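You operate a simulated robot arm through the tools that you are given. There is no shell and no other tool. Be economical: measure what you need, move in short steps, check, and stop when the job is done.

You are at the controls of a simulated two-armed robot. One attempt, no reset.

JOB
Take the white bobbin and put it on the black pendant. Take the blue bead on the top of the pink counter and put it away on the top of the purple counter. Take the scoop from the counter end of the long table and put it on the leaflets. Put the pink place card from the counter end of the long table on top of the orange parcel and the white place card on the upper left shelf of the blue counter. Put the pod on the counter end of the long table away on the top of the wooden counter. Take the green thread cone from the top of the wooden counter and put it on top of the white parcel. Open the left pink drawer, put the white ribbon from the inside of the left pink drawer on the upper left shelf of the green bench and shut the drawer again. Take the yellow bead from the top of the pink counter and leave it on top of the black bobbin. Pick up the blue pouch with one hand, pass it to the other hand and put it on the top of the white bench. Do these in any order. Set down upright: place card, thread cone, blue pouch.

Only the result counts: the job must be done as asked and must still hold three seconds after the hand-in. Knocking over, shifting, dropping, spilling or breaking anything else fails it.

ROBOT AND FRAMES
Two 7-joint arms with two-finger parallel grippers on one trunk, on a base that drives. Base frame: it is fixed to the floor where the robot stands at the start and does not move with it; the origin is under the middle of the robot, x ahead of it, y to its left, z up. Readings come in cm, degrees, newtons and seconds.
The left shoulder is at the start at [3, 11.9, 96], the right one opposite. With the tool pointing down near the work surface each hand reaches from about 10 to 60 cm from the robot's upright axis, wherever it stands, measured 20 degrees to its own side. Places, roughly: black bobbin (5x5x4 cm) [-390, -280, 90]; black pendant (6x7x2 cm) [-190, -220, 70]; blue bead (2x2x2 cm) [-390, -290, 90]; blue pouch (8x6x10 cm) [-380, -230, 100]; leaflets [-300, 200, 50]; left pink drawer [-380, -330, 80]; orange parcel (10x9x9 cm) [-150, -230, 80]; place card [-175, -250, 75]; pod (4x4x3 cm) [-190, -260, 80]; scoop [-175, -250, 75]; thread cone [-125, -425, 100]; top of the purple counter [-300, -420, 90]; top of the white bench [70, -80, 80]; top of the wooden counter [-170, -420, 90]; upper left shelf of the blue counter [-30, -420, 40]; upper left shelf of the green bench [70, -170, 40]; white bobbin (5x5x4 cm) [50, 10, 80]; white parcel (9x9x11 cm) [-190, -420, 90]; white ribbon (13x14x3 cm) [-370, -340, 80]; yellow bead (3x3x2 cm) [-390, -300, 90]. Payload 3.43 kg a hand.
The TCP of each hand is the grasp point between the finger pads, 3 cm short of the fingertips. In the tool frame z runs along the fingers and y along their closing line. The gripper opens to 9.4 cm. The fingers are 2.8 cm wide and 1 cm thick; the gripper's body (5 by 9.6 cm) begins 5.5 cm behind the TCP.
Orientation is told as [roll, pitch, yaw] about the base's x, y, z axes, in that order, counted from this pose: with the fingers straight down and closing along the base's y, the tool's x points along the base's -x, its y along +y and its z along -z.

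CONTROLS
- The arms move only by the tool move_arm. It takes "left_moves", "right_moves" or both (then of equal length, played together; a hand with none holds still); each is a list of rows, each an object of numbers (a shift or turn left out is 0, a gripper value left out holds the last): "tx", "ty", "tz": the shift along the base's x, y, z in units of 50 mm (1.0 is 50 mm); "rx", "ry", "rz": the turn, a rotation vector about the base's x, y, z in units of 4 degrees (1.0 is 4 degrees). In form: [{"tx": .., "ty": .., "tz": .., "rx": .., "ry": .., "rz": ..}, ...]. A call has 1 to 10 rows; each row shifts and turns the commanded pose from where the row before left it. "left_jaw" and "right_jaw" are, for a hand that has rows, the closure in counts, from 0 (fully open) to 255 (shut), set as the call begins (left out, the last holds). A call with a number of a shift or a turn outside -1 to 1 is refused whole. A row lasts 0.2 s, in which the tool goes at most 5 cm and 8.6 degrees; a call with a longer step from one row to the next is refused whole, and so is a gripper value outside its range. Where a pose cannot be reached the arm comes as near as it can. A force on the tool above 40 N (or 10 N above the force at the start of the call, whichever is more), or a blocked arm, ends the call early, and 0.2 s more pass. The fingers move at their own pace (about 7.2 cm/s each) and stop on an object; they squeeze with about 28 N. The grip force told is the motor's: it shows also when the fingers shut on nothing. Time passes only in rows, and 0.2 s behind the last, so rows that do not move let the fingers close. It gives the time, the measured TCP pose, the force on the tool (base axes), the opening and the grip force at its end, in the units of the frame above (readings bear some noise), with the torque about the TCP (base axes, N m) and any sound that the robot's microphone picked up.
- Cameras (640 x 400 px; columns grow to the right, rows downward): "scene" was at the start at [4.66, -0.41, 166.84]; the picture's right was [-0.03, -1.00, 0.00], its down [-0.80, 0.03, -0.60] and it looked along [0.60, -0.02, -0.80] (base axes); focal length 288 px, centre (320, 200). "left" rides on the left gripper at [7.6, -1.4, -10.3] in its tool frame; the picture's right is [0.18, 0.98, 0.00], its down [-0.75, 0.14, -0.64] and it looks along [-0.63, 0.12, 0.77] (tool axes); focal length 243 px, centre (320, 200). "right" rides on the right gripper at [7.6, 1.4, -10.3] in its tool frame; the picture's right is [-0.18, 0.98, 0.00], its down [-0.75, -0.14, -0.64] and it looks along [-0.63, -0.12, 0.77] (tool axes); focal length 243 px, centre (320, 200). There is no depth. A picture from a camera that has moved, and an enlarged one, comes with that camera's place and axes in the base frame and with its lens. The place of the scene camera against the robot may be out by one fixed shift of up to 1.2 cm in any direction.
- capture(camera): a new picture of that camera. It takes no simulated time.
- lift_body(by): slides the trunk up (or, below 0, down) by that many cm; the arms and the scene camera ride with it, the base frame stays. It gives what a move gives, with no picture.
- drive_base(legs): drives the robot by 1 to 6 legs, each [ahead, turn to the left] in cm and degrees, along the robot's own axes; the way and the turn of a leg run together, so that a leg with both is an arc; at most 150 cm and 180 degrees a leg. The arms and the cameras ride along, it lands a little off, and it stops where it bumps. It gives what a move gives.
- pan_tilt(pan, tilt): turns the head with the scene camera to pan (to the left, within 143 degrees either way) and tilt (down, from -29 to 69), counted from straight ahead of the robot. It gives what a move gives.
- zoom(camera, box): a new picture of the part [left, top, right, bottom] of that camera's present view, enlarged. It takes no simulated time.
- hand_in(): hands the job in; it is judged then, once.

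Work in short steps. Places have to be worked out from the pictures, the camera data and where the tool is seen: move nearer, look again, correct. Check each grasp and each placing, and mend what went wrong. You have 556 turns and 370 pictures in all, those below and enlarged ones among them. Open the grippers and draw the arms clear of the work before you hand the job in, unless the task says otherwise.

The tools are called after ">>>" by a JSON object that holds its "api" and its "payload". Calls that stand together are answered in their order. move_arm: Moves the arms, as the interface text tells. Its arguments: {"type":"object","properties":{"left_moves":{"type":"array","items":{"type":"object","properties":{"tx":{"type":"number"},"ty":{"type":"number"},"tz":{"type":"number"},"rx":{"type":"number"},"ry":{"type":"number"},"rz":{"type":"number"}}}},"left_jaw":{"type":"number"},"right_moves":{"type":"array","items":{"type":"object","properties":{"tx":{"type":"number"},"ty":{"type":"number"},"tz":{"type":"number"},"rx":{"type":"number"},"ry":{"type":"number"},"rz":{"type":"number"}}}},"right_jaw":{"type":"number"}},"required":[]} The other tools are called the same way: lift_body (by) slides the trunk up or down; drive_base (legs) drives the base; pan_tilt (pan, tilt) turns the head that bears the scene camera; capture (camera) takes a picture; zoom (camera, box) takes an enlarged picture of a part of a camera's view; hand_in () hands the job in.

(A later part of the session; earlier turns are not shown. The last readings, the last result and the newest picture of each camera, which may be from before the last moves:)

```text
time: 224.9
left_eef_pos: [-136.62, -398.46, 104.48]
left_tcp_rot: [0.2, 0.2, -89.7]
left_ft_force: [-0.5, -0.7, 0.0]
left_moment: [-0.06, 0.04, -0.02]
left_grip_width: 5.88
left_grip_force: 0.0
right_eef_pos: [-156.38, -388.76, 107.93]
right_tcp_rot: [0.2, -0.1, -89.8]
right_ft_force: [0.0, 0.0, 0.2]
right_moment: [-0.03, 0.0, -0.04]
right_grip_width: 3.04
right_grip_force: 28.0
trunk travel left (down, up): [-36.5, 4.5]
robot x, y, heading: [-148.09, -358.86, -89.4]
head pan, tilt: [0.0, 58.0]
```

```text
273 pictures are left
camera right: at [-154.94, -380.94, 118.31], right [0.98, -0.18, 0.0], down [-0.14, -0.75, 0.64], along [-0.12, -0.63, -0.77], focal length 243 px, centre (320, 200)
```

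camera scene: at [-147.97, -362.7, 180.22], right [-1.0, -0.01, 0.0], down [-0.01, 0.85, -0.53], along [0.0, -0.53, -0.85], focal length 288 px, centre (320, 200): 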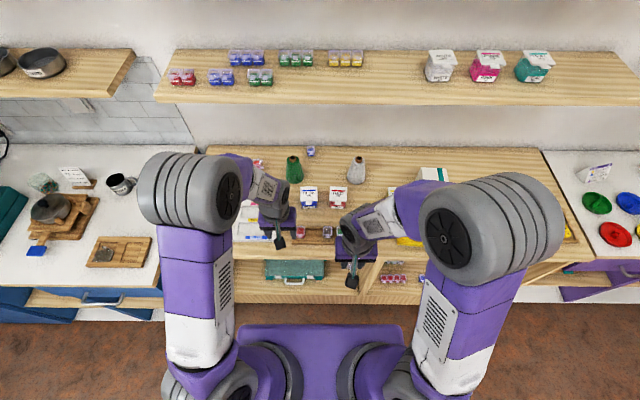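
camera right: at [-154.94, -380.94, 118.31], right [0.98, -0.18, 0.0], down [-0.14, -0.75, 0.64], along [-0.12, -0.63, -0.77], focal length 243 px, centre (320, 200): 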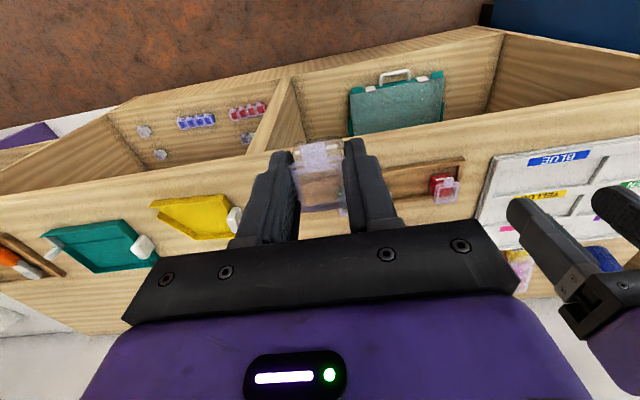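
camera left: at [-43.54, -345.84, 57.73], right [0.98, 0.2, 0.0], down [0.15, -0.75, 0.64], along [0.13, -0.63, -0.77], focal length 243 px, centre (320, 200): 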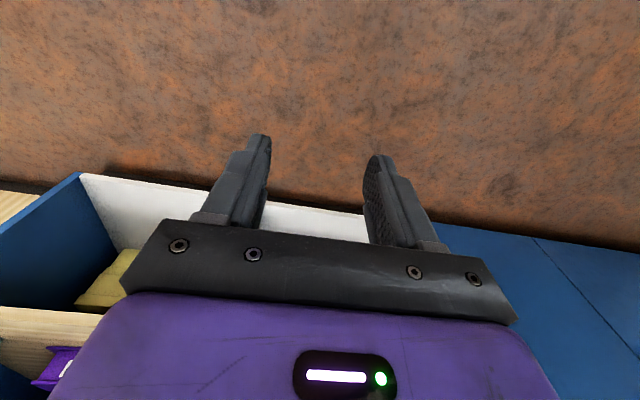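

I bring the right hand over the free spot and look down.

>>> {"api": "move_arm", "payload": {"right_moves": [{"tx": -0.3, "ty": -0.8}, {"tx": -0.3, "ty": -0.9}, {"tx": -0.3, "ty": -0.9}, {"tx": -0.3, "ty": -0.9}, {"tx": -0.3, "ty": -0.9}, {"tx": -0.14, "ty": -0.9, "tz": -0.2}, {}]}}

>>> {"api": "capture", "payload": {"camera": "right"}}

>>> {"api": "zoom", "payload": {"camera": "scene", "box": [260, 130, 460, 270]}}

```text
time: 226.5
left_eef_pos: [-136.76, -398.4, 104.66]
left_tcp_rot: [0.2, 0.1, -89.7]
left_ft_force: [-0.2, 0.9, -0.1]
left_moment: [-0.02, 0.0, 0.01]
left_grip_width: 5.89
left_grip_force: 0.0
right_eef_pos: [-164.53, -415.05, 106.99]
right_tcp_rot: [0.1, 0.1, -89.8]
right_ft_force: [0.2, 0.4, -0.1]
right_moment: [0.02, -0.04, -0.01]
right_grip_width: 3.06
right_grip_force: 27.5
trunk travel left (down, up): [-36.5, 4.5]
robot x, y, heading: [-148.14, -358.67, -89.5]
head pan, tilt: [0.0, 58.0]
```

```text
272 pictures are left
camera right: at [-163.09, -407.31, 117.36], right [0.98, -0.18, 0.0], down [-0.14, -0.75, 0.64], along [-0.12, -0.63, -0.77], focal length 243 px, centre (320, 200)
```

right: 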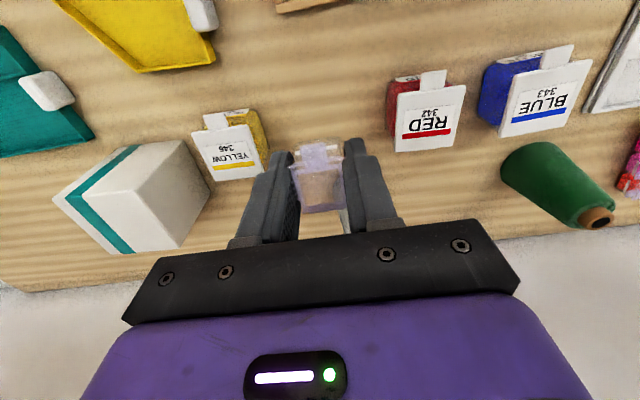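

```text
2.86 times, centred on (360, 200) of scene
camera zoom: at [-147.97, -362.54, 180.22], right [-1.0, -0.01, 0.0], down [-0.01, 0.85, -0.53], along [0.0, -0.53, -0.85], focal length 822 px, centre (206, 200)
```

zoom: 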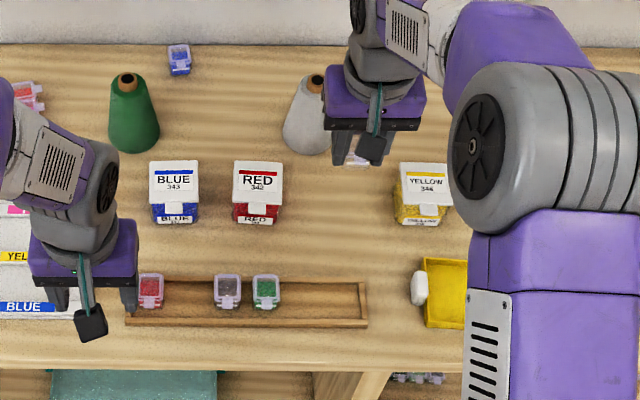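

Spot is free. I descend toward the counter.

>>> {"api": "move_arm", "payload": {"right_moves": [{"tz": -0.8}, {"tz": -0.8}, {"tz": -0.6}, {"tz": -0.3}, {}]}}

>>> {"api": "capture", "payload": {"camera": "right"}}

```text
time: 227.7
left_eef_pos: [-136.71, -398.57, 104.52]
left_tcp_rot: [0.2, 0.1, -89.7]
left_ft_force: [-0.2, 0.0, 0.0]
left_moment: [0.02, 0.02, 0.0]
left_grip_width: 5.86
left_grip_force: 0.0
right_eef_pos: [-164.49, -415.06, 94.51]
right_tcp_rot: [0.1, 0.0, -89.8]
right_ft_force: [0.0, 1.0, -0.1]
right_moment: [0.01, -0.03, 0.03]
right_grip_width: 3.04
right_grip_force: 28.7
trunk travel left (down, up): [-36.5, 4.5]
robot x, y, heading: [-148.67, -358.59, -89.7]
head pan, tilt: [0.0, 58.0]
```

```text
270 pictures are left
camera right: at [-163.12, -407.36, 104.8], right [0.98, -0.18, 0.0], down [-0.14, -0.75, 0.64], along [-0.12, -0.63, -0.77], focal length 243 px, centre (320, 200)
```

right: 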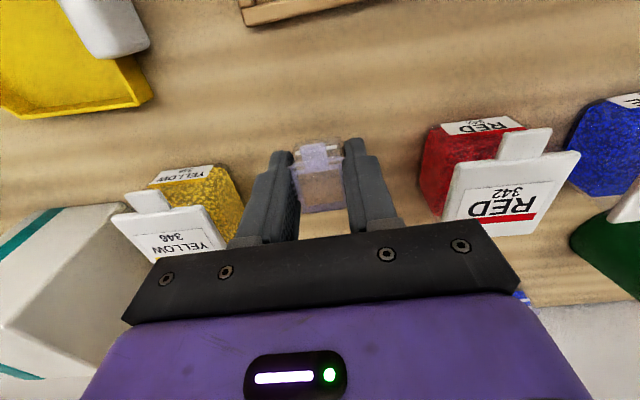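

>>> {"api": "move_arm", "payload": {"right_moves": [{"tz": -0.2}, {"tz": -0.15}, {"tz": -0.1}, {"tz": -0.08}, {"tz": -0.08}, {}]}}

```text
time: 229.1
left_eef_pos: [-136.65, -398.47, 104.64]
left_tcp_rot: [0.0, 0.1, -89.6]
left_ft_force: [0.4, -0.3, -0.6]
left_moment: [0.04, -0.01, -0.01]
left_grip_width: 5.91
left_grip_force: 0.0
right_eef_pos: [-164.53, -415.18, 91.55]
right_tcp_rot: [0.0, -0.2, -90.0]
right_ft_force: [-0.1, 2.0, 9.7]
right_moment: [0.0, 0.07, -0.02]
right_grip_width: 3.05
right_grip_force: 28.1
trunk travel left (down, up): [-36.5, 4.5]
robot x, y, heading: [-148.74, -358.73, -89.4]
head pan, tilt: [0.0, 58.0]
```

Contact at TCP 91.55 (counter top ≈88). I release with a moderate opening and rise.

>>> {"api": "move_arm", "payload": {"right_moves": [{}, {}, {}], "right_jaw": 110}}

>>> {"api": "move_arm", "payload": {"right_moves": [{"tz": 0.4}, {"tz": 0.8}, {"tz": 0.9}, {"tz": 0.9}, {}]}}

>>> {"api": "capture", "payload": {"camera": "right"}}

```text
time: 229.9
left_eef_pos: [-136.67, -398.5, 104.6]
left_tcp_rot: [0.2, 0.2, -89.8]
left_ft_force: [0.9, -0.1, 0.2]
left_moment: [-0.02, -0.01, -0.01]
left_grip_width: 5.87
left_grip_force: 0.1
right_eef_pos: [-164.55, -415.21, 91.45]
right_tcp_rot: [0.0, 0.1, -89.8]
right_ft_force: [-0.4, -0.3, 0.8]
right_moment: [-0.01, 0.03, -0.03]
right_grip_width: 5.36
right_grip_force: 0.1
trunk travel left (down, up): [-36.5, 4.5]
robot x, y, heading: [-148.23, -358.67, -89.5]
head pan, tilt: [0.0, 58.0]
```

```text
time: 231.1
left_eef_pos: [-136.81, -398.58, 104.68]
left_tcp_rot: [0.2, 0.2, -89.7]
left_ft_force: [-0.3, 0.7, 0.5]
left_moment: [-0.01, -0.03, -0.05]
left_grip_width: 5.89
left_grip_force: 0.1
right_eef_pos: [-164.47, -415.18, 106.47]
right_tcp_rot: [0.1, 0.0, -89.8]
right_ft_force: [-0.7, 0.4, -0.8]
right_moment: [0.01, -0.04, 0.0]
right_grip_width: 5.37
right_grip_force: 0.0
trunk travel left (down, up): [-36.5, 4.5]
robot x, y, heading: [-148.31, -358.74, -89.4]
head pan, tilt: [0.0, 58.0]
```

```text
269 pictures are left
camera right: at [-163.14, -407.4, 116.85], right [0.98, -0.18, 0.0], down [-0.14, -0.75, 0.64], along [-0.12, -0.63, -0.77], focal length 243 px, centre (320, 200)
```

right: 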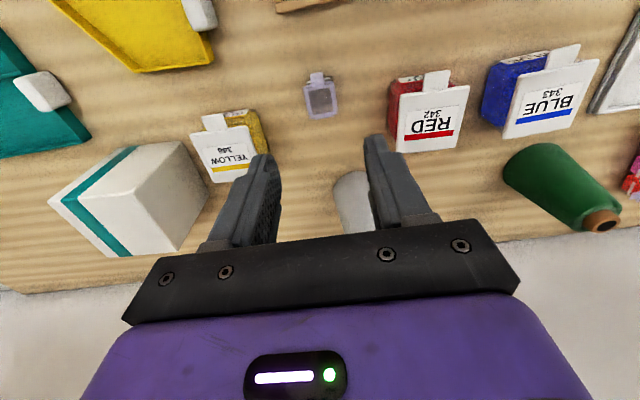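

Pod is placed. I examine the white parcel and the green cone.

>>> {"api": "zoom", "payload": {"camera": "right", "box": [20, 100, 260, 290]}}

>>> {"api": "zoom", "payload": {"camera": "scene", "box": [270, 130, 350, 200]}}

>>> {"api": "capture", "payload": {"camera": "left"}}

```text
2.11 times, centred on (140, 195) of right
camera zoom: at [-163.14, -407.4, 116.85], right [0.98, -0.18, 0.0], down [-0.14, -0.75, 0.64], along [-0.12, -0.63, -0.77], focal length 511 px, centre (699, 210)
```

zoom: 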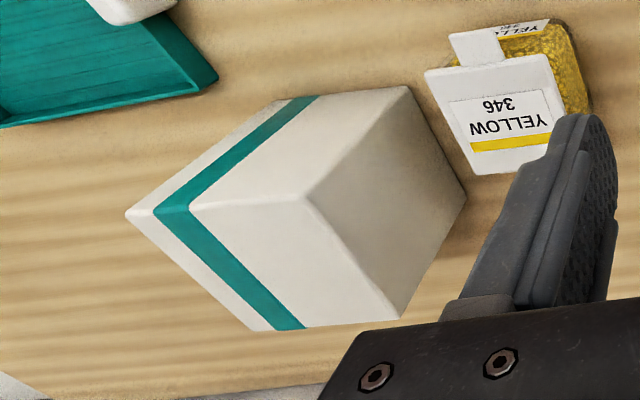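

```text
5.71 times, centred on (310, 165) of scene
camera zoom: at [-147.98, -362.78, 180.21], right [-1.0, -0.01, 0.0], down [-0.01, 0.85, -0.53], along [0.0, -0.53, -0.85], focal length 1645 px, centre (377, 400)
```

zoom: 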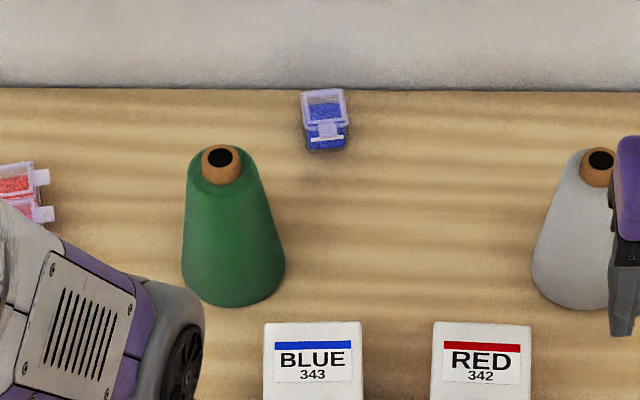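

```text
266 pictures are left
camera left: at [-138.25, -391.0, 114.68], right [0.98, 0.19, 0.0], down [0.14, -0.75, 0.64], along [0.12, -0.63, -0.77], focal length 243 px, centre (320, 200)
```

left: 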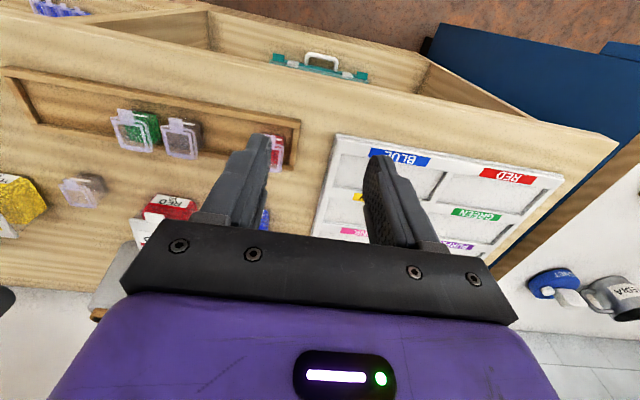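

White parcel top centre ≈(-188,-422.4), z≈98.5; green cone at ≈(-138.2,-430), Ø7.2 base, top z≈101.5. I draw the right hand back, then move 5 cm nearer.

>>> {"api": "move_arm", "payload": {"right_moves": [{"ty": 0.9, "tx": 0.2}, {"ty": 0.9, "tx": 0.2}, {"ty": 0.9, "tx": 0.2}, {"ty": 0.9}, {"ty": 0.9}, {"ty": 0.9}]}}

>>> {"api": "drive_base", "payload": {"legs": [[5, 0]]}}

>>> {"api": "move_arm", "payload": {"left_moves": [{"rx": -1, "tz": 0.2}, {"rx": -1, "ty": -0.5, "tz": 0.1}, {"rx": -1, "ty": -0.6}, {"rx": -1, "ty": -0.6}, {"rx": -1, "ty": -0.5}, {"rx": -1}, {"rx": -1}, {}], "left_jaw": 0}}

>>> {"api": "capture", "payload": {"camera": "left"}}

>>> {"api": "capture", "payload": {"camera": "scene"}}

```text
time: 232.5
left_eef_pos: [-136.85, -398.33, 104.58]
left_tcp_rot: [0.1, 0.1, -89.7]
left_ft_force: [1.1, -0.1, -0.9]
left_moment: [0.01, 0.02, -0.02]
left_grip_width: 5.88
left_grip_force: 0.1
right_eef_pos: [-161.53, -388.03, 106.41]
right_tcp_rot: [0.0, -0.2, -89.8]
right_ft_force: [-0.2, 0.1, 0.4]
right_moment: [-0.03, 0.01, -0.01]
right_grip_width: 5.33
right_grip_force: 0.0
trunk travel left (down, up): [-36.5, 4.5]
robot x, y, heading: [-148.18, -358.17, -89.2]
head pan, tilt: [0.0, 58.0]
```

```text
time: 233.4
left_eef_pos: [-136.66, -403.56, 104.5]
left_tcp_rot: [0.2, 0.3, -89.7]
left_ft_force: [0.4, -0.6, 0.2]
left_moment: [0.05, -0.01, 0.01]
left_grip_width: 5.87
left_grip_force: 0.0
right_eef_pos: [-161.39, -393.22, 106.52]
right_tcp_rot: [0.2, 0.0, -89.9]
right_ft_force: [-0.9, -0.2, 0.9]
right_moment: [-0.01, 0.01, 0.03]
right_grip_width: 5.35
right_grip_force: 0.1
trunk travel left (down, up): [-36.5, 4.5]
robot x, y, heading: [-148.42, -363.23, -89.4]
head pan, tilt: [0.0, 58.0]
```

```text
time: 235.2
left_eef_pos: [-136.73, -414.57, 106.2]
left_tcp_rot: [0.0, -27.9, -89.7]
left_ft_force: [0.5, 0.1, 0.3]
left_moment: [0.03, -0.03, 0.02]
left_grip_width: 9.42
left_grip_force: 0.0
right_eef_pos: [-161.39, -393.16, 106.42]
right_tcp_rot: [0.1, -0.1, -89.8]
right_ft_force: [0.0, 0.2, 0.4]
right_moment: [0.03, 0.0, 0.03]
right_grip_width: 5.32
right_grip_force: 0.0
trunk travel left (down, up): [-36.5, 4.5]
robot x, y, heading: [-148.23, -363.3, -89.6]
head pan, tilt: [0.0, 58.0]
```

```text
265 pictures are left
camera left: at [-138.16, -403.01, 111.43], right [0.98, 0.17, -0.09], down [0.14, -0.36, 0.92], along [0.12, -0.92, -0.38], focal length 243 px, centre (320, 200)
```

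left: 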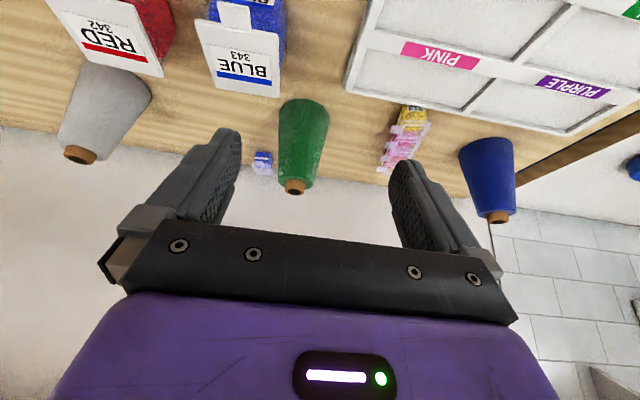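

```text
264 pictures are left
camera scene: at [-147.91, -367.67, 180.21], right [-1.0, -0.01, 0.0], down [-0.01, 0.85, -0.53], along [0.0, -0.53, -0.85], focal length 288 px, centre (320, 200)
```

scene: 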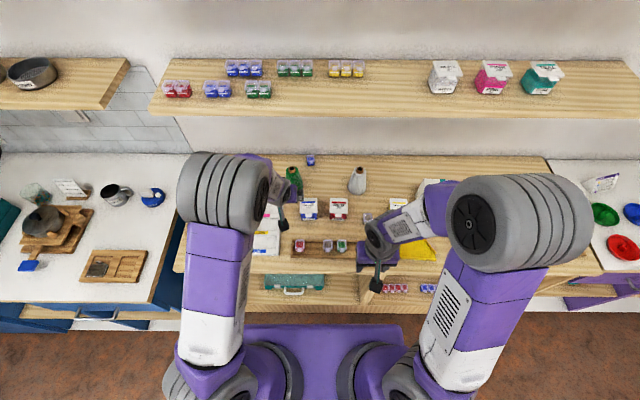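

Cone axis ≈(-138,-428.5). I line up above and advance along the tool axis with fingers straddling it.

>>> {"api": "move_arm", "payload": {"left_moves": [{"tx": -0.13, "ty": -0.8}, {"tx": -0.12, "ty": -0.86}, {"ty": -0.28, "tz": -0.53}, {"ty": -0.28, "tz": -0.53}, {}]}}

>>> {"api": "capture", "payload": {"camera": "left"}}

```text
time: 236.4
left_eef_pos: [-137.93, -425.58, 100.8]
left_tcp_rot: [-0.1, -27.8, -89.6]
left_ft_force: [0.3, 0.6, -0.2]
left_moment: [0.01, -0.01, 0.02]
left_grip_width: 9.42
left_grip_force: 0.0
right_eef_pos: [-161.52, -393.15, 106.46]
right_tcp_rot: [0.2, -0.1, -89.8]
right_ft_force: [-0.5, -0.1, -0.8]
right_moment: [-0.02, 0.02, -0.01]
right_grip_width: 5.35
right_grip_force: 0.0
trunk travel left (down, up): [-36.5, 4.5]
robot x, y, heading: [-148.06, -363.88, -89.5]
head pan, tilt: [0.0, 58.0]
```

```text
263 pictures are left
camera left: at [-139.44, -414.05, 106.17], right [0.98, 0.17, -0.09], down [0.14, -0.37, 0.92], along [0.12, -0.92, -0.38], focal length 243 px, centre (320, 200)
```

left: 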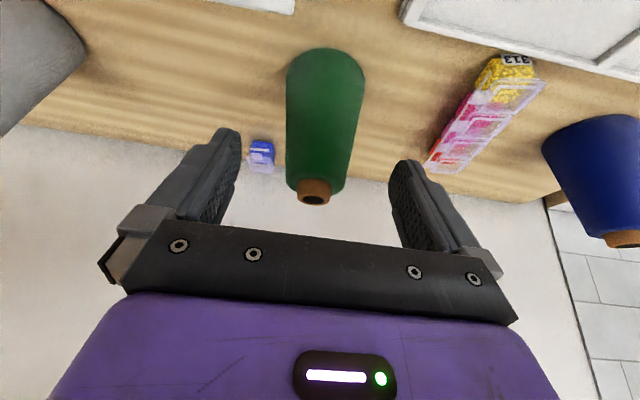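

>>> {"api": "move_arm", "payload": {"left_moves": [{"ty": -0.27, "tz": -0.53}, {"ty": -0.27, "tz": -0.5}, {}]}}

>>> {"api": "capture", "payload": {"camera": "left"}}

>>> {"api": "zoom", "payload": {"camera": "scene", "box": [230, 130, 350, 230]}}

```text
time: 237.2
left_eef_pos: [-137.87, -428.25, 95.75]
left_tcp_rot: [0.0, -27.9, -89.7]
left_ft_force: [-0.5, 0.0, -0.4]
left_moment: [-0.01, -0.01, -0.02]
left_grip_width: 9.38
left_grip_force: 0.1
right_eef_pos: [-161.55, -393.06, 106.44]
right_tcp_rot: [0.1, -0.1, -89.8]
right_ft_force: [-0.1, 0.3, 0.0]
right_moment: [0.01, -0.03, 0.01]
right_grip_width: 5.34
right_grip_force: 0.0
trunk travel left (down, up): [-36.5, 4.5]
robot x, y, heading: [-148.02, -363.61, -89.4]
head pan, tilt: [0.0, 58.0]
```

```text
262 pictures are left
camera left: at [-139.44, -416.73, 101.0], right [0.98, 0.17, -0.09], down [0.14, -0.37, 0.92], along [0.12, -0.92, -0.38], focal length 243 px, centre (320, 200)
```

left: 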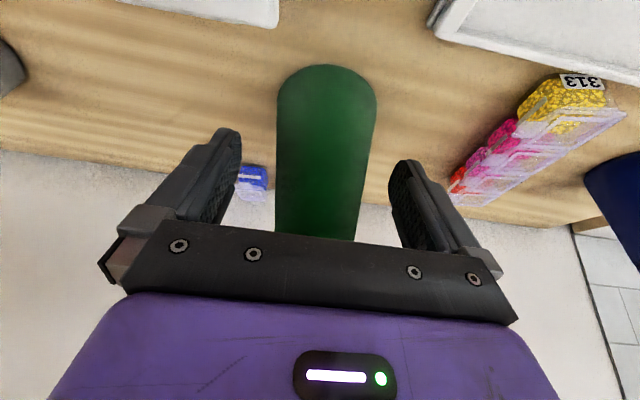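

```text
4.00 times, centred on (290, 180) of scene
camera zoom: at [-147.95, -367.63, 180.22], right [-1.0, -0.01, 0.0], down [-0.01, 0.85, -0.53], along [0.0, -0.53, -0.85], focal length 1151 px, centre (440, 280)
```

zoom: 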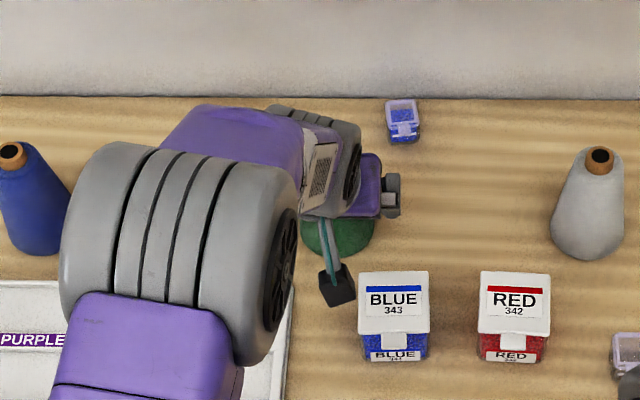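

The cone is between the fingers. I close.

>>> {"api": "move_arm", "payload": {"left_moves": [{}, {}, {}, {}, {}], "left_jaw": 255}}

>>> {"api": "move_arm", "payload": {"left_moves": [{"tz": 0.2}, {"tz": 0.3}, {"tz": 0.4}, {}]}}

>>> {"api": "capture", "payload": {"camera": "left"}}

>>> {"api": "zoom", "payload": {"camera": "scene", "box": [230, 130, 350, 230]}}

```text
time: 238.4
left_eef_pos: [-137.97, -428.16, 95.63]
left_tcp_rot: [0.1, -27.9, -89.7]
left_ft_force: [-0.1, -1.4, 0.0]
left_moment: [0.01, 0.0, 0.04]
left_grip_width: 5.7
left_grip_force: 27.9
right_eef_pos: [-161.52, -393.13, 106.32]
right_tcp_rot: [0.1, 0.0, -89.7]
right_ft_force: [0.0, -0.1, -0.3]
right_moment: [-0.02, 0.02, -0.01]
right_grip_width: 5.36
right_grip_force: 0.1
trunk travel left (down, up): [-36.5, 4.5]
robot x, y, heading: [-147.99, -363.71, -89.5]
head pan, tilt: [0.0, 58.0]
```

```text
time: 239.4
left_eef_pos: [-137.87, -428.28, 100.27]
left_tcp_rot: [0.0, -27.8, -89.7]
left_ft_force: [-0.5, 0.6, -1.6]
left_moment: [-0.01, 0.0, -0.01]
left_grip_width: 5.68
left_grip_force: 27.8
right_eef_pos: [-161.58, -393.22, 106.4]
right_tcp_rot: [0.2, -0.1, -89.8]
right_ft_force: [1.0, -0.6, -1.0]
right_moment: [0.02, 0.0, -0.01]
right_grip_width: 5.37
right_grip_force: 0.0
trunk travel left (down, up): [-36.5, 4.5]
robot x, y, heading: [-148.16, -363.52, -89.5]
head pan, tilt: [0.0, 58.0]
```

```text
260 pictures are left
camera left: at [-139.42, -416.8, 105.53], right [0.98, 0.17, -0.09], down [0.14, -0.37, 0.92], along [0.12, -0.92, -0.38], focal length 243 px, centre (320, 200)
```

left: 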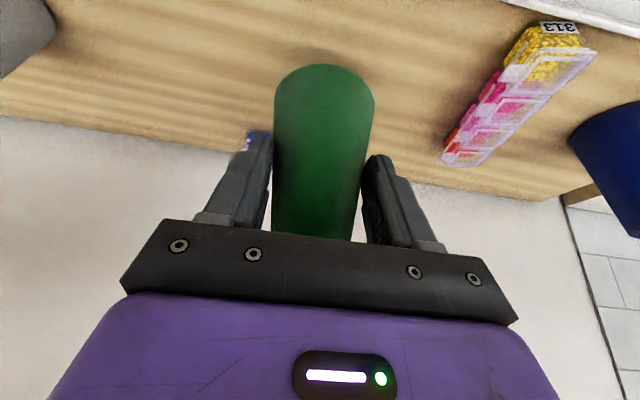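

```text
4.00 times, centred on (290, 180) of scene
camera zoom: at [-147.93, -367.73, 180.21], right [-1.0, -0.01, 0.0], down [-0.01, 0.85, -0.53], along [0.0, -0.53, -0.85], focal length 1151 px, centre (440, 280)
```

zoom: 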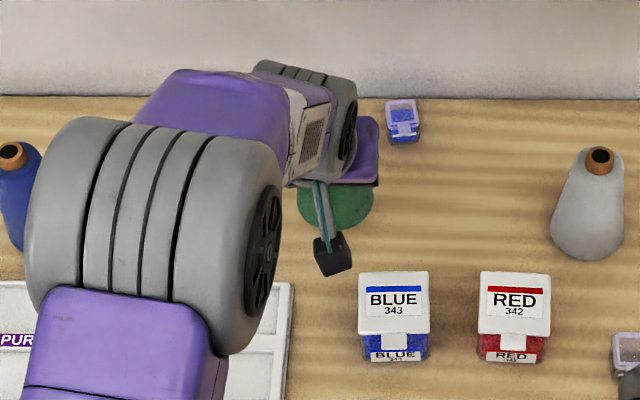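

Held firmly (base 7.4 cm below TCP). I raise it, draw it back, and sidestep west to stand before the white parcel.

>>> {"api": "move_arm", "payload": {"left_moves": [{"tz": 0.6}, {"tz": 0.6}, {"ty": 0.8}, {"ty": 0.9}, {"ty": 0.9}, {"ty": 0.9, "tz": 0.3}, {"ty": 0.6, "tz": 0.4}, {}]}}

>>> {"api": "drive_base", "payload": {"legs": [[-18, 0], [0, -90], [50, 0], [0, 90], [16, 0]]}}

>>> {"api": "capture", "payload": {"camera": "left"}}

>>> {"api": "capture", "payload": {"camera": "scene"}}

```text
time: 241.2
left_eef_pos: [-138.01, -407.8, 109.45]
left_tcp_rot: [0.0, -27.7, -89.7]
left_ft_force: [0.4, -0.5, -0.6]
left_moment: [0.03, -0.03, 0.01]
left_grip_width: 5.7
left_grip_force: 28.1
right_eef_pos: [-161.53, -393.3, 106.38]
right_tcp_rot: [0.1, 0.0, -89.8]
right_ft_force: [-0.5, 0.0, 0.2]
right_moment: [-0.01, 0.0, 0.0]
right_grip_width: 5.34
right_grip_force: 0.1
trunk travel left (down, up): [-36.5, 4.5]
robot x, y, heading: [-147.89, -363.56, -89.3]
head pan, tilt: [0.0, 58.0]
```

```text
time: 253.9
left_eef_pos: [-189.27, -406.0, 109.54]
left_tcp_rot: [0.0, -27.7, -90.8]
left_ft_force: [0.5, 0.2, -1.0]
left_moment: [0.04, 0.03, 0.0]
left_grip_width: 5.62
left_grip_force: 28.1
right_eef_pos: [-212.53, -391.16, 106.38]
right_tcp_rot: [0.1, 0.0, -91.0]
right_ft_force: [0.5, 0.4, 0.1]
right_moment: [0.01, -0.01, 0.0]
right_grip_width: 5.37
right_grip_force: 0.0
trunk travel left (down, up): [-36.5, 4.5]
robot x, y, heading: [-198.43, -361.64, -90.6]
head pan, tilt: [0.0, 58.0]
```

```text
258 pictures are left
camera left: at [-190.58, -394.51, 114.85], right [0.98, 0.15, -0.09], down [0.14, -0.37, 0.92], along [0.11, -0.92, -0.38], focal length 243 px, centre (320, 200)
```

left: 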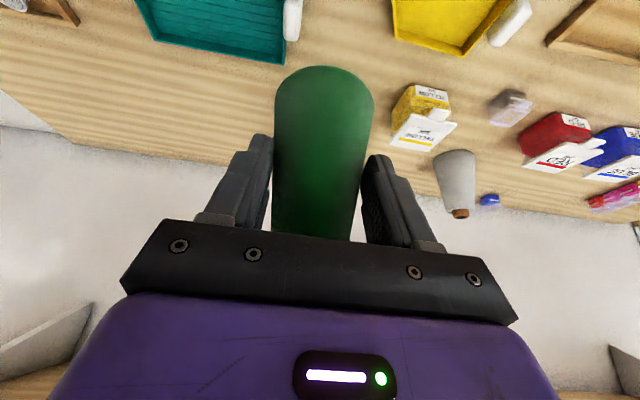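

```text
257 pictures are left
camera scene: at [-198.4, -365.83, 180.21], right [-1.0, 0.01, 0.0], down [0.01, 0.85, -0.53], along [-0.01, -0.53, -0.85], focal length 288 px, centre (320, 200)
```

scene: 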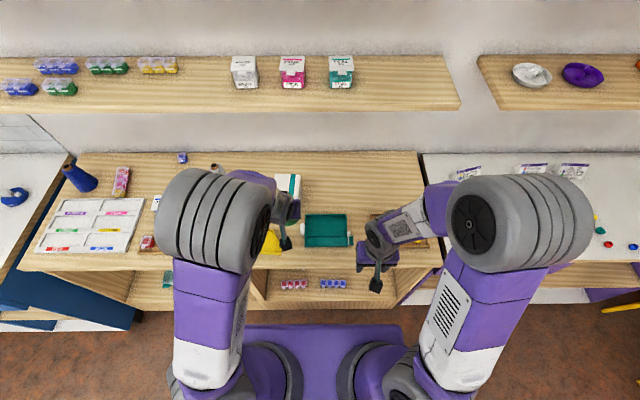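

>>> {"api": "capture", "payload": {"camera": "right"}}

>>> {"api": "zoom", "payload": {"camera": "scene", "box": [240, 150, 360, 260]}}

```text
256 pictures are left
camera right: at [-210.94, -383.34, 116.71], right [0.98, -0.2, 0.0], down [-0.15, -0.75, 0.64], along [-0.13, -0.63, -0.77], focal length 243 px, centre (320, 200)
```

right: 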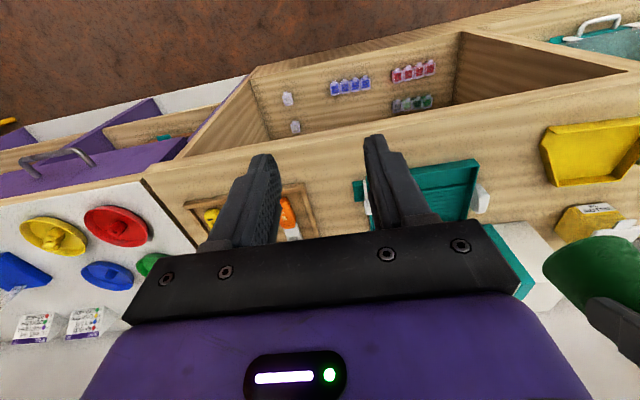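

```text
3.64 times, centred on (300, 205) of scene
camera zoom: at [-198.4, -365.83, 180.21], right [-1.0, 0.01, 0.0], down [0.01, 0.85, -0.53], along [-0.01, -0.53, -0.85], focal length 1047 px, centre (393, 182)
```

zoom: 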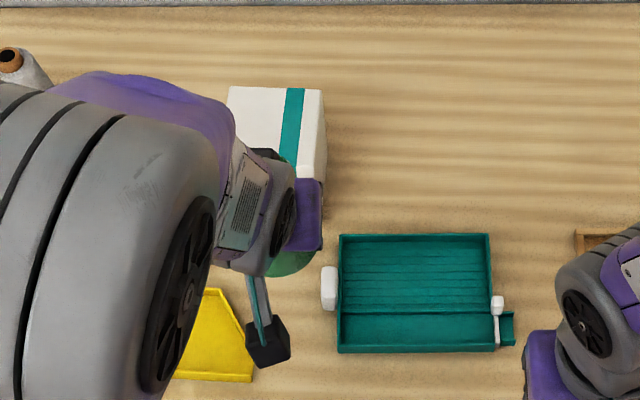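

Parcel top centre ≈(-188,-422.7) by both views. I bring the cone over it.

>>> {"api": "move_arm", "payload": {"left_moves": [{"tx": 0.06, "ty": -0.8}, {"tx": 0.1, "ty": -0.8}, {"tx": 0.1, "ty": -0.8}, {"ty": -0.88}, {}]}}

>>> {"api": "capture", "payload": {"camera": "left"}}

>>> {"api": "zoom", "payload": {"camera": "scene", "box": [240, 140, 340, 230]}}

>>> {"api": "zoom", "payload": {"camera": "right", "box": [440, 120, 640, 340]}}

```text
time: 255.2
left_eef_pos: [-187.99, -422.29, 109.64]
left_tcp_rot: [0.0, -27.8, -90.8]
left_ft_force: [0.4, 0.5, -1.3]
left_moment: [0.03, -0.04, 0.0]
left_grip_width: 5.63
left_grip_force: 28.7
right_eef_pos: [-212.48, -391.01, 106.36]
right_tcp_rot: [0.1, 0.0, -90.8]
right_ft_force: [0.0, 0.1, 0.0]
right_moment: [0.0, -0.01, -0.02]
right_grip_width: 5.34
right_grip_force: 0.1
trunk travel left (down, up): [-36.5, 4.5]
robot x, y, heading: [-198.99, -361.75, -90.8]
head pan, tilt: [0.0, 58.0]
```

```text
254 pictures are left
camera left: at [-189.3, -410.74, 114.89], right [0.99, 0.15, -0.09], down [0.14, -0.37, 0.92], along [0.11, -0.92, -0.38], focal length 243 px, centre (320, 200)
```

left: 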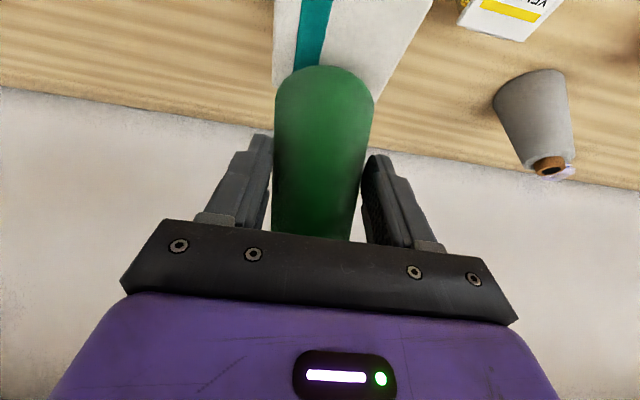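

```text
4.44 times, centred on (290, 185) of scene
camera zoom: at [-198.4, -365.64, 180.22], right [-1.0, 0.01, 0.0], down [0.01, 0.85, -0.53], along [-0.01, -0.53, -0.85], focal length 1279 px, centre (453, 267)
```

zoom: 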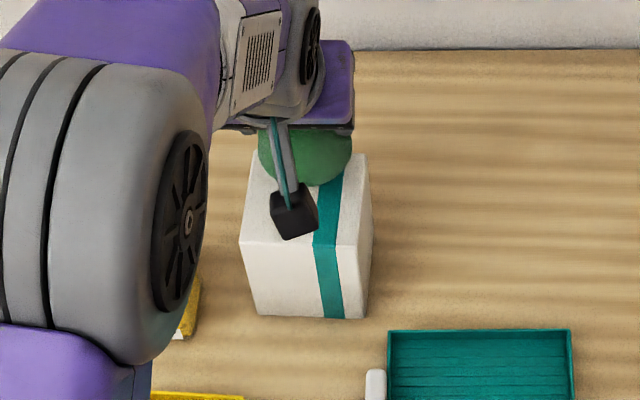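

```text
1.82 times, centred on (540, 230) of right
camera zoom: at [-210.94, -383.22, 116.73], right [0.98, -0.2, 0.0], down [-0.15, -0.75, 0.64], along [-0.13, -0.63, -0.77], focal length 441 px, centre (-80, 146)
```

zoom: 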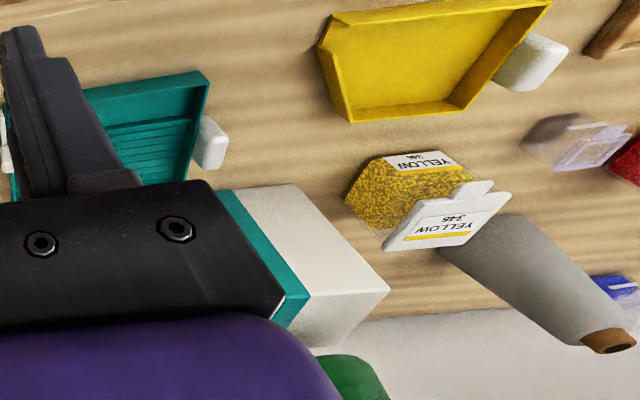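

The cone axis is ~2.2 cm beyond the TCP (at y≈-424.5), so I shift back 1.6 cm and lower slowly.

>>> {"api": "move_arm", "payload": {"left_moves": [{"ty": 0.32, "tx": 0.05}, {"tz": -0.3}, {"tz": -0.15}, {"tz": -0.08}, {}]}}

>>> {"api": "zoom", "payload": {"camera": "scene", "box": [240, 140, 340, 230]}}

>>> {"api": "capture", "payload": {"camera": "left"}}

```text
time: 256.4
left_eef_pos: [-187.72, -420.83, 106.8]
left_tcp_rot: [0.1, -27.8, -90.8]
left_ft_force: [0.3, 0.5, -1.8]
left_moment: [0.04, 0.0, 0.02]
left_grip_width: 5.66
left_grip_force: 27.6
right_eef_pos: [-212.46, -391.04, 106.41]
right_tcp_rot: [0.1, 0.0, -91.0]
right_ft_force: [0.3, 0.2, -0.5]
right_moment: [0.0, 0.03, 0.02]
right_grip_width: 5.33
right_grip_force: 0.2
trunk travel left (down, up): [-36.5, 4.5]
robot x, y, heading: [-198.82, -361.77, -90.3]
head pan, tilt: [0.0, 58.0]
```

```text
4.44 times, centred on (290, 185) of scene
camera zoom: at [-198.4, -365.8, 180.21], right [-1.0, 0.01, 0.0], down [0.01, 0.85, -0.53], along [-0.01, -0.53, -0.85], focal length 1279 px, centre (453, 267)
```

zoom: 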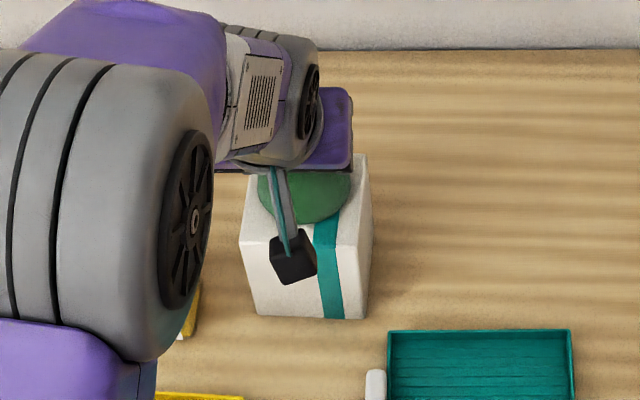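

```text
250 pictures are left
camera left: at [-189.05, -409.26, 112.19], right [0.99, 0.15, -0.09], down [0.14, -0.37, 0.92], along [0.11, -0.92, -0.38], focal length 243 px, centre (320, 200)
```

left: 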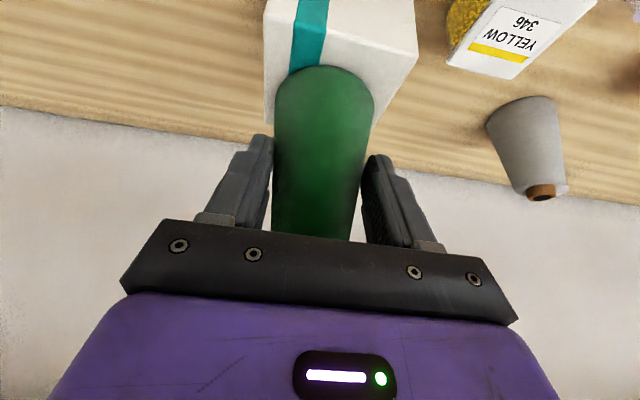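

Nearly centred. I nudge 4 mm toward me and lower to contact.

>>> {"api": "move_arm", "payload": {"left_moves": [{"ty": 0.08}, {"tz": -0.06}, {"tz": -0.06}, {"tz": -0.05}, {"tz": -0.05}, {}]}}

```text
time: 257.5
left_eef_pos: [-187.82, -420.76, 106.78]
left_tcp_rot: [-0.3, -29.0, -90.7]
left_ft_force: [2.0, 8.8, 19.6]
left_moment: [0.35, -0.07, 0.01]
left_grip_width: 5.62
left_grip_force: 27.8
right_eef_pos: [-212.57, -390.98, 106.49]
right_tcp_rot: [0.1, -0.2, -90.8]
right_ft_force: [-0.4, 0.5, 0.7]
right_moment: [0.01, -0.02, 0.01]
right_grip_width: 5.34
right_grip_force: 0.1
trunk travel left (down, up): [-36.5, 4.5]
robot x, y, heading: [-198.59, -361.88, -90.6]
head pan, tilt: [0.0, 58.0]
stopped in row 5 (left hand): the force on the tool passed its limit at 42 N (the readings are from after the stop); the commanded pose is now the measured one
```

Contact. I ease off slightly, check, then open.

>>> {"api": "move_arm", "payload": {"left_moves": [{"tz": 0.03}, {}]}}

>>> {"api": "zoom", "payload": {"camera": "scene", "box": [240, 140, 340, 230]}}

```text
time: 258.1
left_eef_pos: [-187.87, -420.74, 106.78]
left_tcp_rot: [-0.1, -29.0, -90.8]
left_ft_force: [0.4, -0.8, 11.9]
left_moment: [-0.66, 0.05, -0.01]
left_grip_width: 5.65
left_grip_force: 28.1
right_eef_pos: [-212.33, -391.03, 106.39]
right_tcp_rot: [0.1, -0.1, -91.0]
right_ft_force: [-0.2, -0.6, 0.5]
right_moment: [0.02, 0.03, 0.02]
right_grip_width: 5.36
right_grip_force: 0.2
trunk travel left (down, up): [-36.5, 4.5]
robot x, y, heading: [-198.63, -361.81, -90.8]
head pan, tilt: [0.0, 58.0]
```

```text
4.44 times, centred on (290, 185) of scene
camera zoom: at [-198.42, -365.62, 180.22], right [-1.0, 0.01, 0.0], down [0.01, 0.85, -0.53], along [-0.01, -0.53, -0.85], focal length 1279 px, centre (453, 267)
```

zoom: 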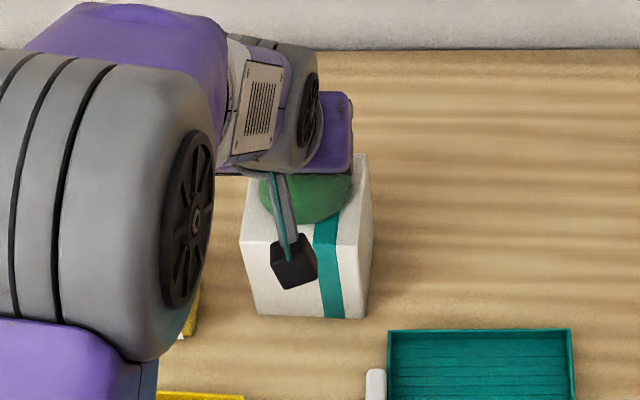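

>>> {"api": "move_arm", "payload": {"left_moves": [{}, {}, {}, {}], "left_jaw": 20}}

>>> {"api": "capture", "payload": {"camera": "left"}}

```text
time: 259.1
left_eef_pos: [-187.69, -420.83, 106.58]
left_tcp_rot: [0.0, -28.6, -90.8]
left_ft_force: [0.0, 1.3, 0.0]
left_moment: [0.0, -0.03, -0.02]
left_grip_width: 8.66
left_grip_force: 0.0
right_eef_pos: [-212.51, -391.0, 106.59]
right_tcp_rot: [0.1, -0.1, -90.9]
right_ft_force: [-0.1, 0.4, 0.9]
right_moment: [0.02, 0.05, 0.02]
right_grip_width: 5.35
right_grip_force: 0.0
trunk travel left (down, up): [-36.5, 4.5]
robot x, y, heading: [-198.87, -361.95, -90.3]
head pan, tilt: [0.0, 58.0]
```

```text
248 pictures are left
camera left: at [-189.02, -409.12, 111.71], right [0.98, 0.15, -0.09], down [0.14, -0.36, 0.92], along [0.11, -0.92, -0.37], focal length 243 px, centre (320, 200)
```

left: 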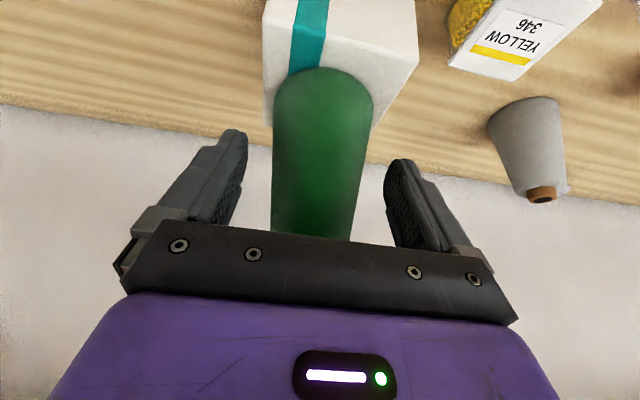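

The cone stands free. I withdraw along the tool axis.

>>> {"api": "move_arm", "payload": {"left_moves": [{"ty": 0.2, "tz": 0.36}, {"ty": 0.3, "tz": 0.55}, {"ty": 0.4, "tz": 0.7}, {"ty": 0.9}, {"ty": 0.9}, {"ty": 0.9}, {}]}}

>>> {"api": "capture", "payload": {"camera": "left"}}

>>> {"api": "zoom", "payload": {"camera": "scene", "box": [240, 130, 360, 230]}}

```text
time: 260.7
left_eef_pos: [-187.69, -402.87, 114.62]
left_tcp_rot: [-0.2, -28.6, -90.6]
left_ft_force: [-0.2, 0.0, 0.6]
left_moment: [0.0, 0.01, 0.02]
left_grip_width: 8.66
left_grip_force: 0.1
right_eef_pos: [-212.41, -391.16, 106.31]
right_tcp_rot: [0.1, 0.0, -90.9]
right_ft_force: [-1.2, -0.1, 0.6]
right_moment: [0.01, 0.0, 0.04]
right_grip_width: 5.37
right_grip_force: 0.1
trunk travel left (down, up): [-36.5, 4.5]
robot x, y, heading: [-198.77, -361.43, -90.7]
head pan, tilt: [0.0, 58.0]
```

```text
247 pictures are left
camera left: at [-188.99, -391.25, 119.75], right [0.98, 0.15, -0.09], down [0.14, -0.36, 0.92], along [0.11, -0.92, -0.37], focal length 243 px, centre (320, 200)
```

left: 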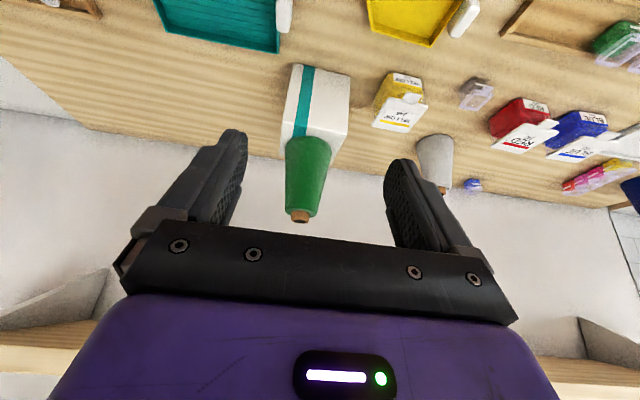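

```text
4.00 times, centred on (300, 180) of scene
camera zoom: at [-198.38, -365.89, 180.21], right [-1.0, 0.01, 0.0], down [0.01, 0.85, -0.53], along [-0.01, -0.53, -0.85], focal length 1151 px, centre (400, 280)
```

zoom: 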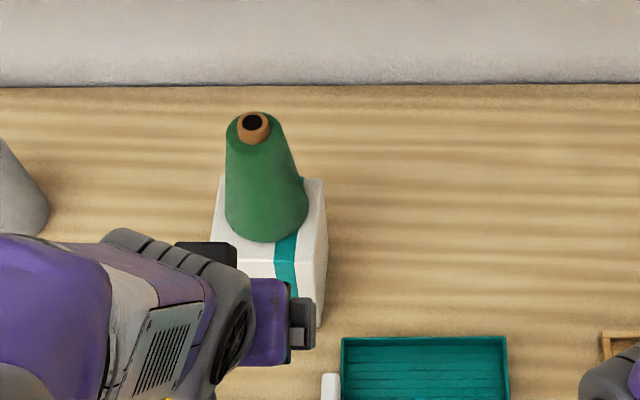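

The cone stands on the white parcel. I straighten the left hand and drive toward the pink counter.

>>> {"api": "move_arm", "payload": {"left_moves": [{"rx": 1, "ty": 0.4}, {"rx": 1, "ty": 0.4}, {"rx": 1}, {"rx": 1}, {"rx": 1}, {"rx": 1}, {"rx": 1}, {}]}}

>>> {"api": "drive_base", "payload": {"legs": [[-50, 0], [0, -90], [105, 0]]}}

>>> {"api": "pan_tilt", "payload": {"pan": 0, "tilt": 45}}

>>> {"api": "capture", "payload": {"camera": "scene"}}

```text
time: 262.5
left_eef_pos: [-187.85, -398.72, 114.67]
left_tcp_rot: [-0.5, -0.6, -90.6]
left_ft_force: [0.5, -0.3, 0.4]
left_moment: [0.0, -0.01, 0.02]
left_grip_width: 8.67
left_grip_force: 0.0
right_eef_pos: [-212.39, -391.01, 106.37]
right_tcp_rot: [0.0, -0.1, -90.9]
right_ft_force: [-0.2, 0.4, -0.5]
right_moment: [0.02, -0.04, -0.02]
right_grip_width: 5.35
right_grip_force: 0.1
trunk travel left (down, up): [-36.5, 4.5]
robot x, y, heading: [-198.34, -361.85, -90.7]
head pan, tilt: [0.0, 58.0]
```

```text
time: 274.4
left_eef_pos: [-340.6, -319.75, 114.52]
left_tcp_rot: [-0.4, -0.6, 179.1]
left_ft_force: [0.4, 0.4, -0.4]
left_moment: [0.02, 0.02, 0.02]
left_grip_width: 8.69
left_grip_force: 0.0
right_eef_pos: [-332.83, -295.1, 106.39]
right_tcp_rot: [0.1, 0.0, 178.7]
right_ft_force: [0.0, -1.0, 0.2]
right_moment: [-0.01, 0.0, 0.01]
right_grip_width: 5.33
right_grip_force: 0.0
trunk travel left (down, up): [-36.5, 4.5]
robot x, y, heading: [-303.8, -308.99, 179.1]
head pan, tilt: [0.0, 58.0]
```

```text
time: 275.1
left_eef_pos: [-340.76, -319.78, 114.63]
left_tcp_rot: [-0.5, -0.6, 179.1]
left_ft_force: [-0.1, -0.3, -0.6]
left_moment: [0.02, 0.0, 0.0]
left_grip_width: 8.7
left_grip_force: 0.0
right_eef_pos: [-332.81, -295.11, 106.36]
right_tcp_rot: [0.2, 0.0, 178.9]
right_ft_force: [-0.2, -0.2, -1.0]
right_moment: [0.0, 0.0, 0.0]
right_grip_width: 5.35
right_grip_force: 0.2
trunk travel left (down, up): [-36.5, 4.5]
robot x, y, heading: [-303.45, -308.89, 178.8]
head pan, tilt: [0.0, 45.0]
```

```text
245 pictures are left
camera scene: at [-308.4, -309.23, 181.92], right [0.02, 1.0, 0.0], down [0.71, -0.01, -0.71], along [-0.71, 0.01, -0.71], focal length 288 px, centre (320, 200)
```

scene: 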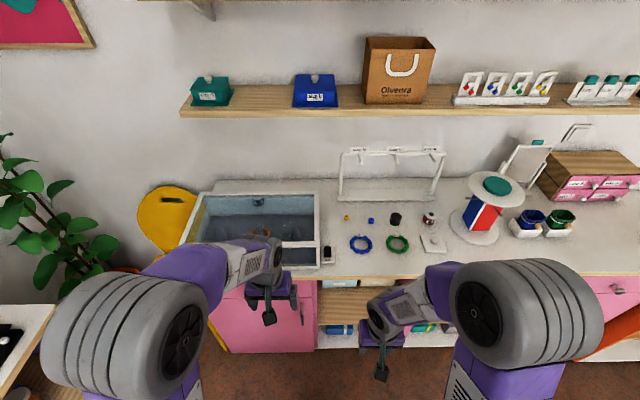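

>>> {"api": "zoom", "payload": {"camera": "scene", "box": [310, 180, 470, 280]}}

>>> {"api": "zoom", "payload": {"camera": "scene", "box": [470, 130, 640, 330]}}

>>> {"api": "zoom", "payload": {"camera": "scene", "box": [160, 170, 350, 290]}}

```text
4.00 times, centred on (390, 230) of scene
camera zoom: at [-308.4, -309.23, 181.92], right [0.02, 1.0, 0.0], down [0.71, -0.01, -0.71], along [-0.71, 0.01, -0.71], focal length 1151 px, centre (40, 80)
```

zoom: 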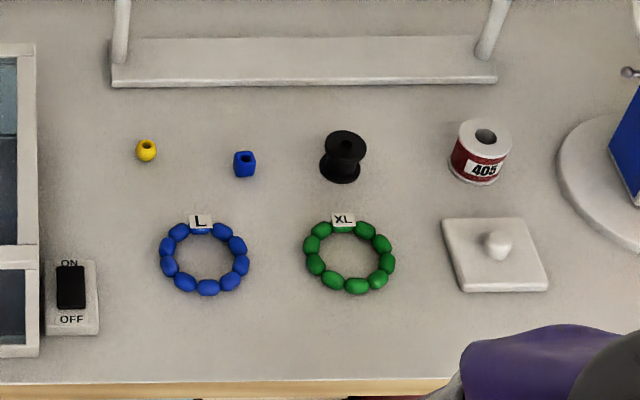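

```text
2.00 times, centred on (555, 230) of scene
camera zoom: at [-308.4, -309.23, 181.92], right [0.02, 1.0, 0.0], down [0.71, -0.01, -0.71], along [-0.71, 0.01, -0.71], focal length 576 px, centre (-150, 140)
```

zoom: 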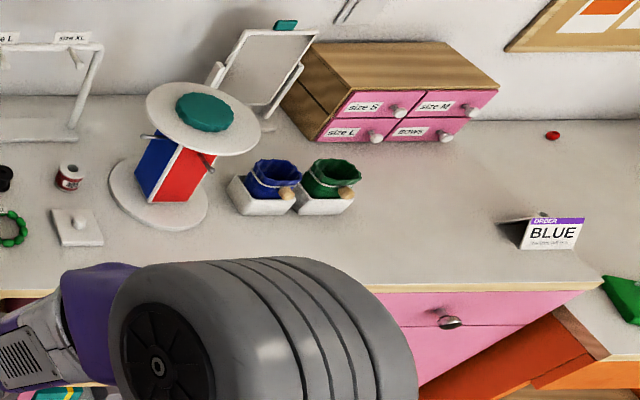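

```text
3.33 times, centred on (255, 230) of scene
camera zoom: at [-308.4, -309.23, 181.92], right [0.02, 1.0, 0.0], down [0.71, -0.01, -0.71], along [-0.71, 0.01, -0.71], focal length 959 px, centre (537, 100)
```

zoom: 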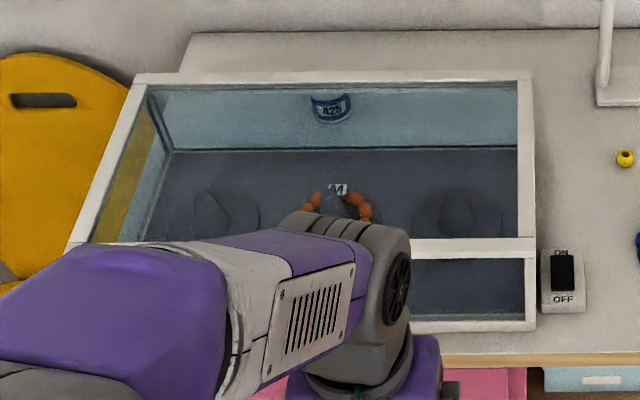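

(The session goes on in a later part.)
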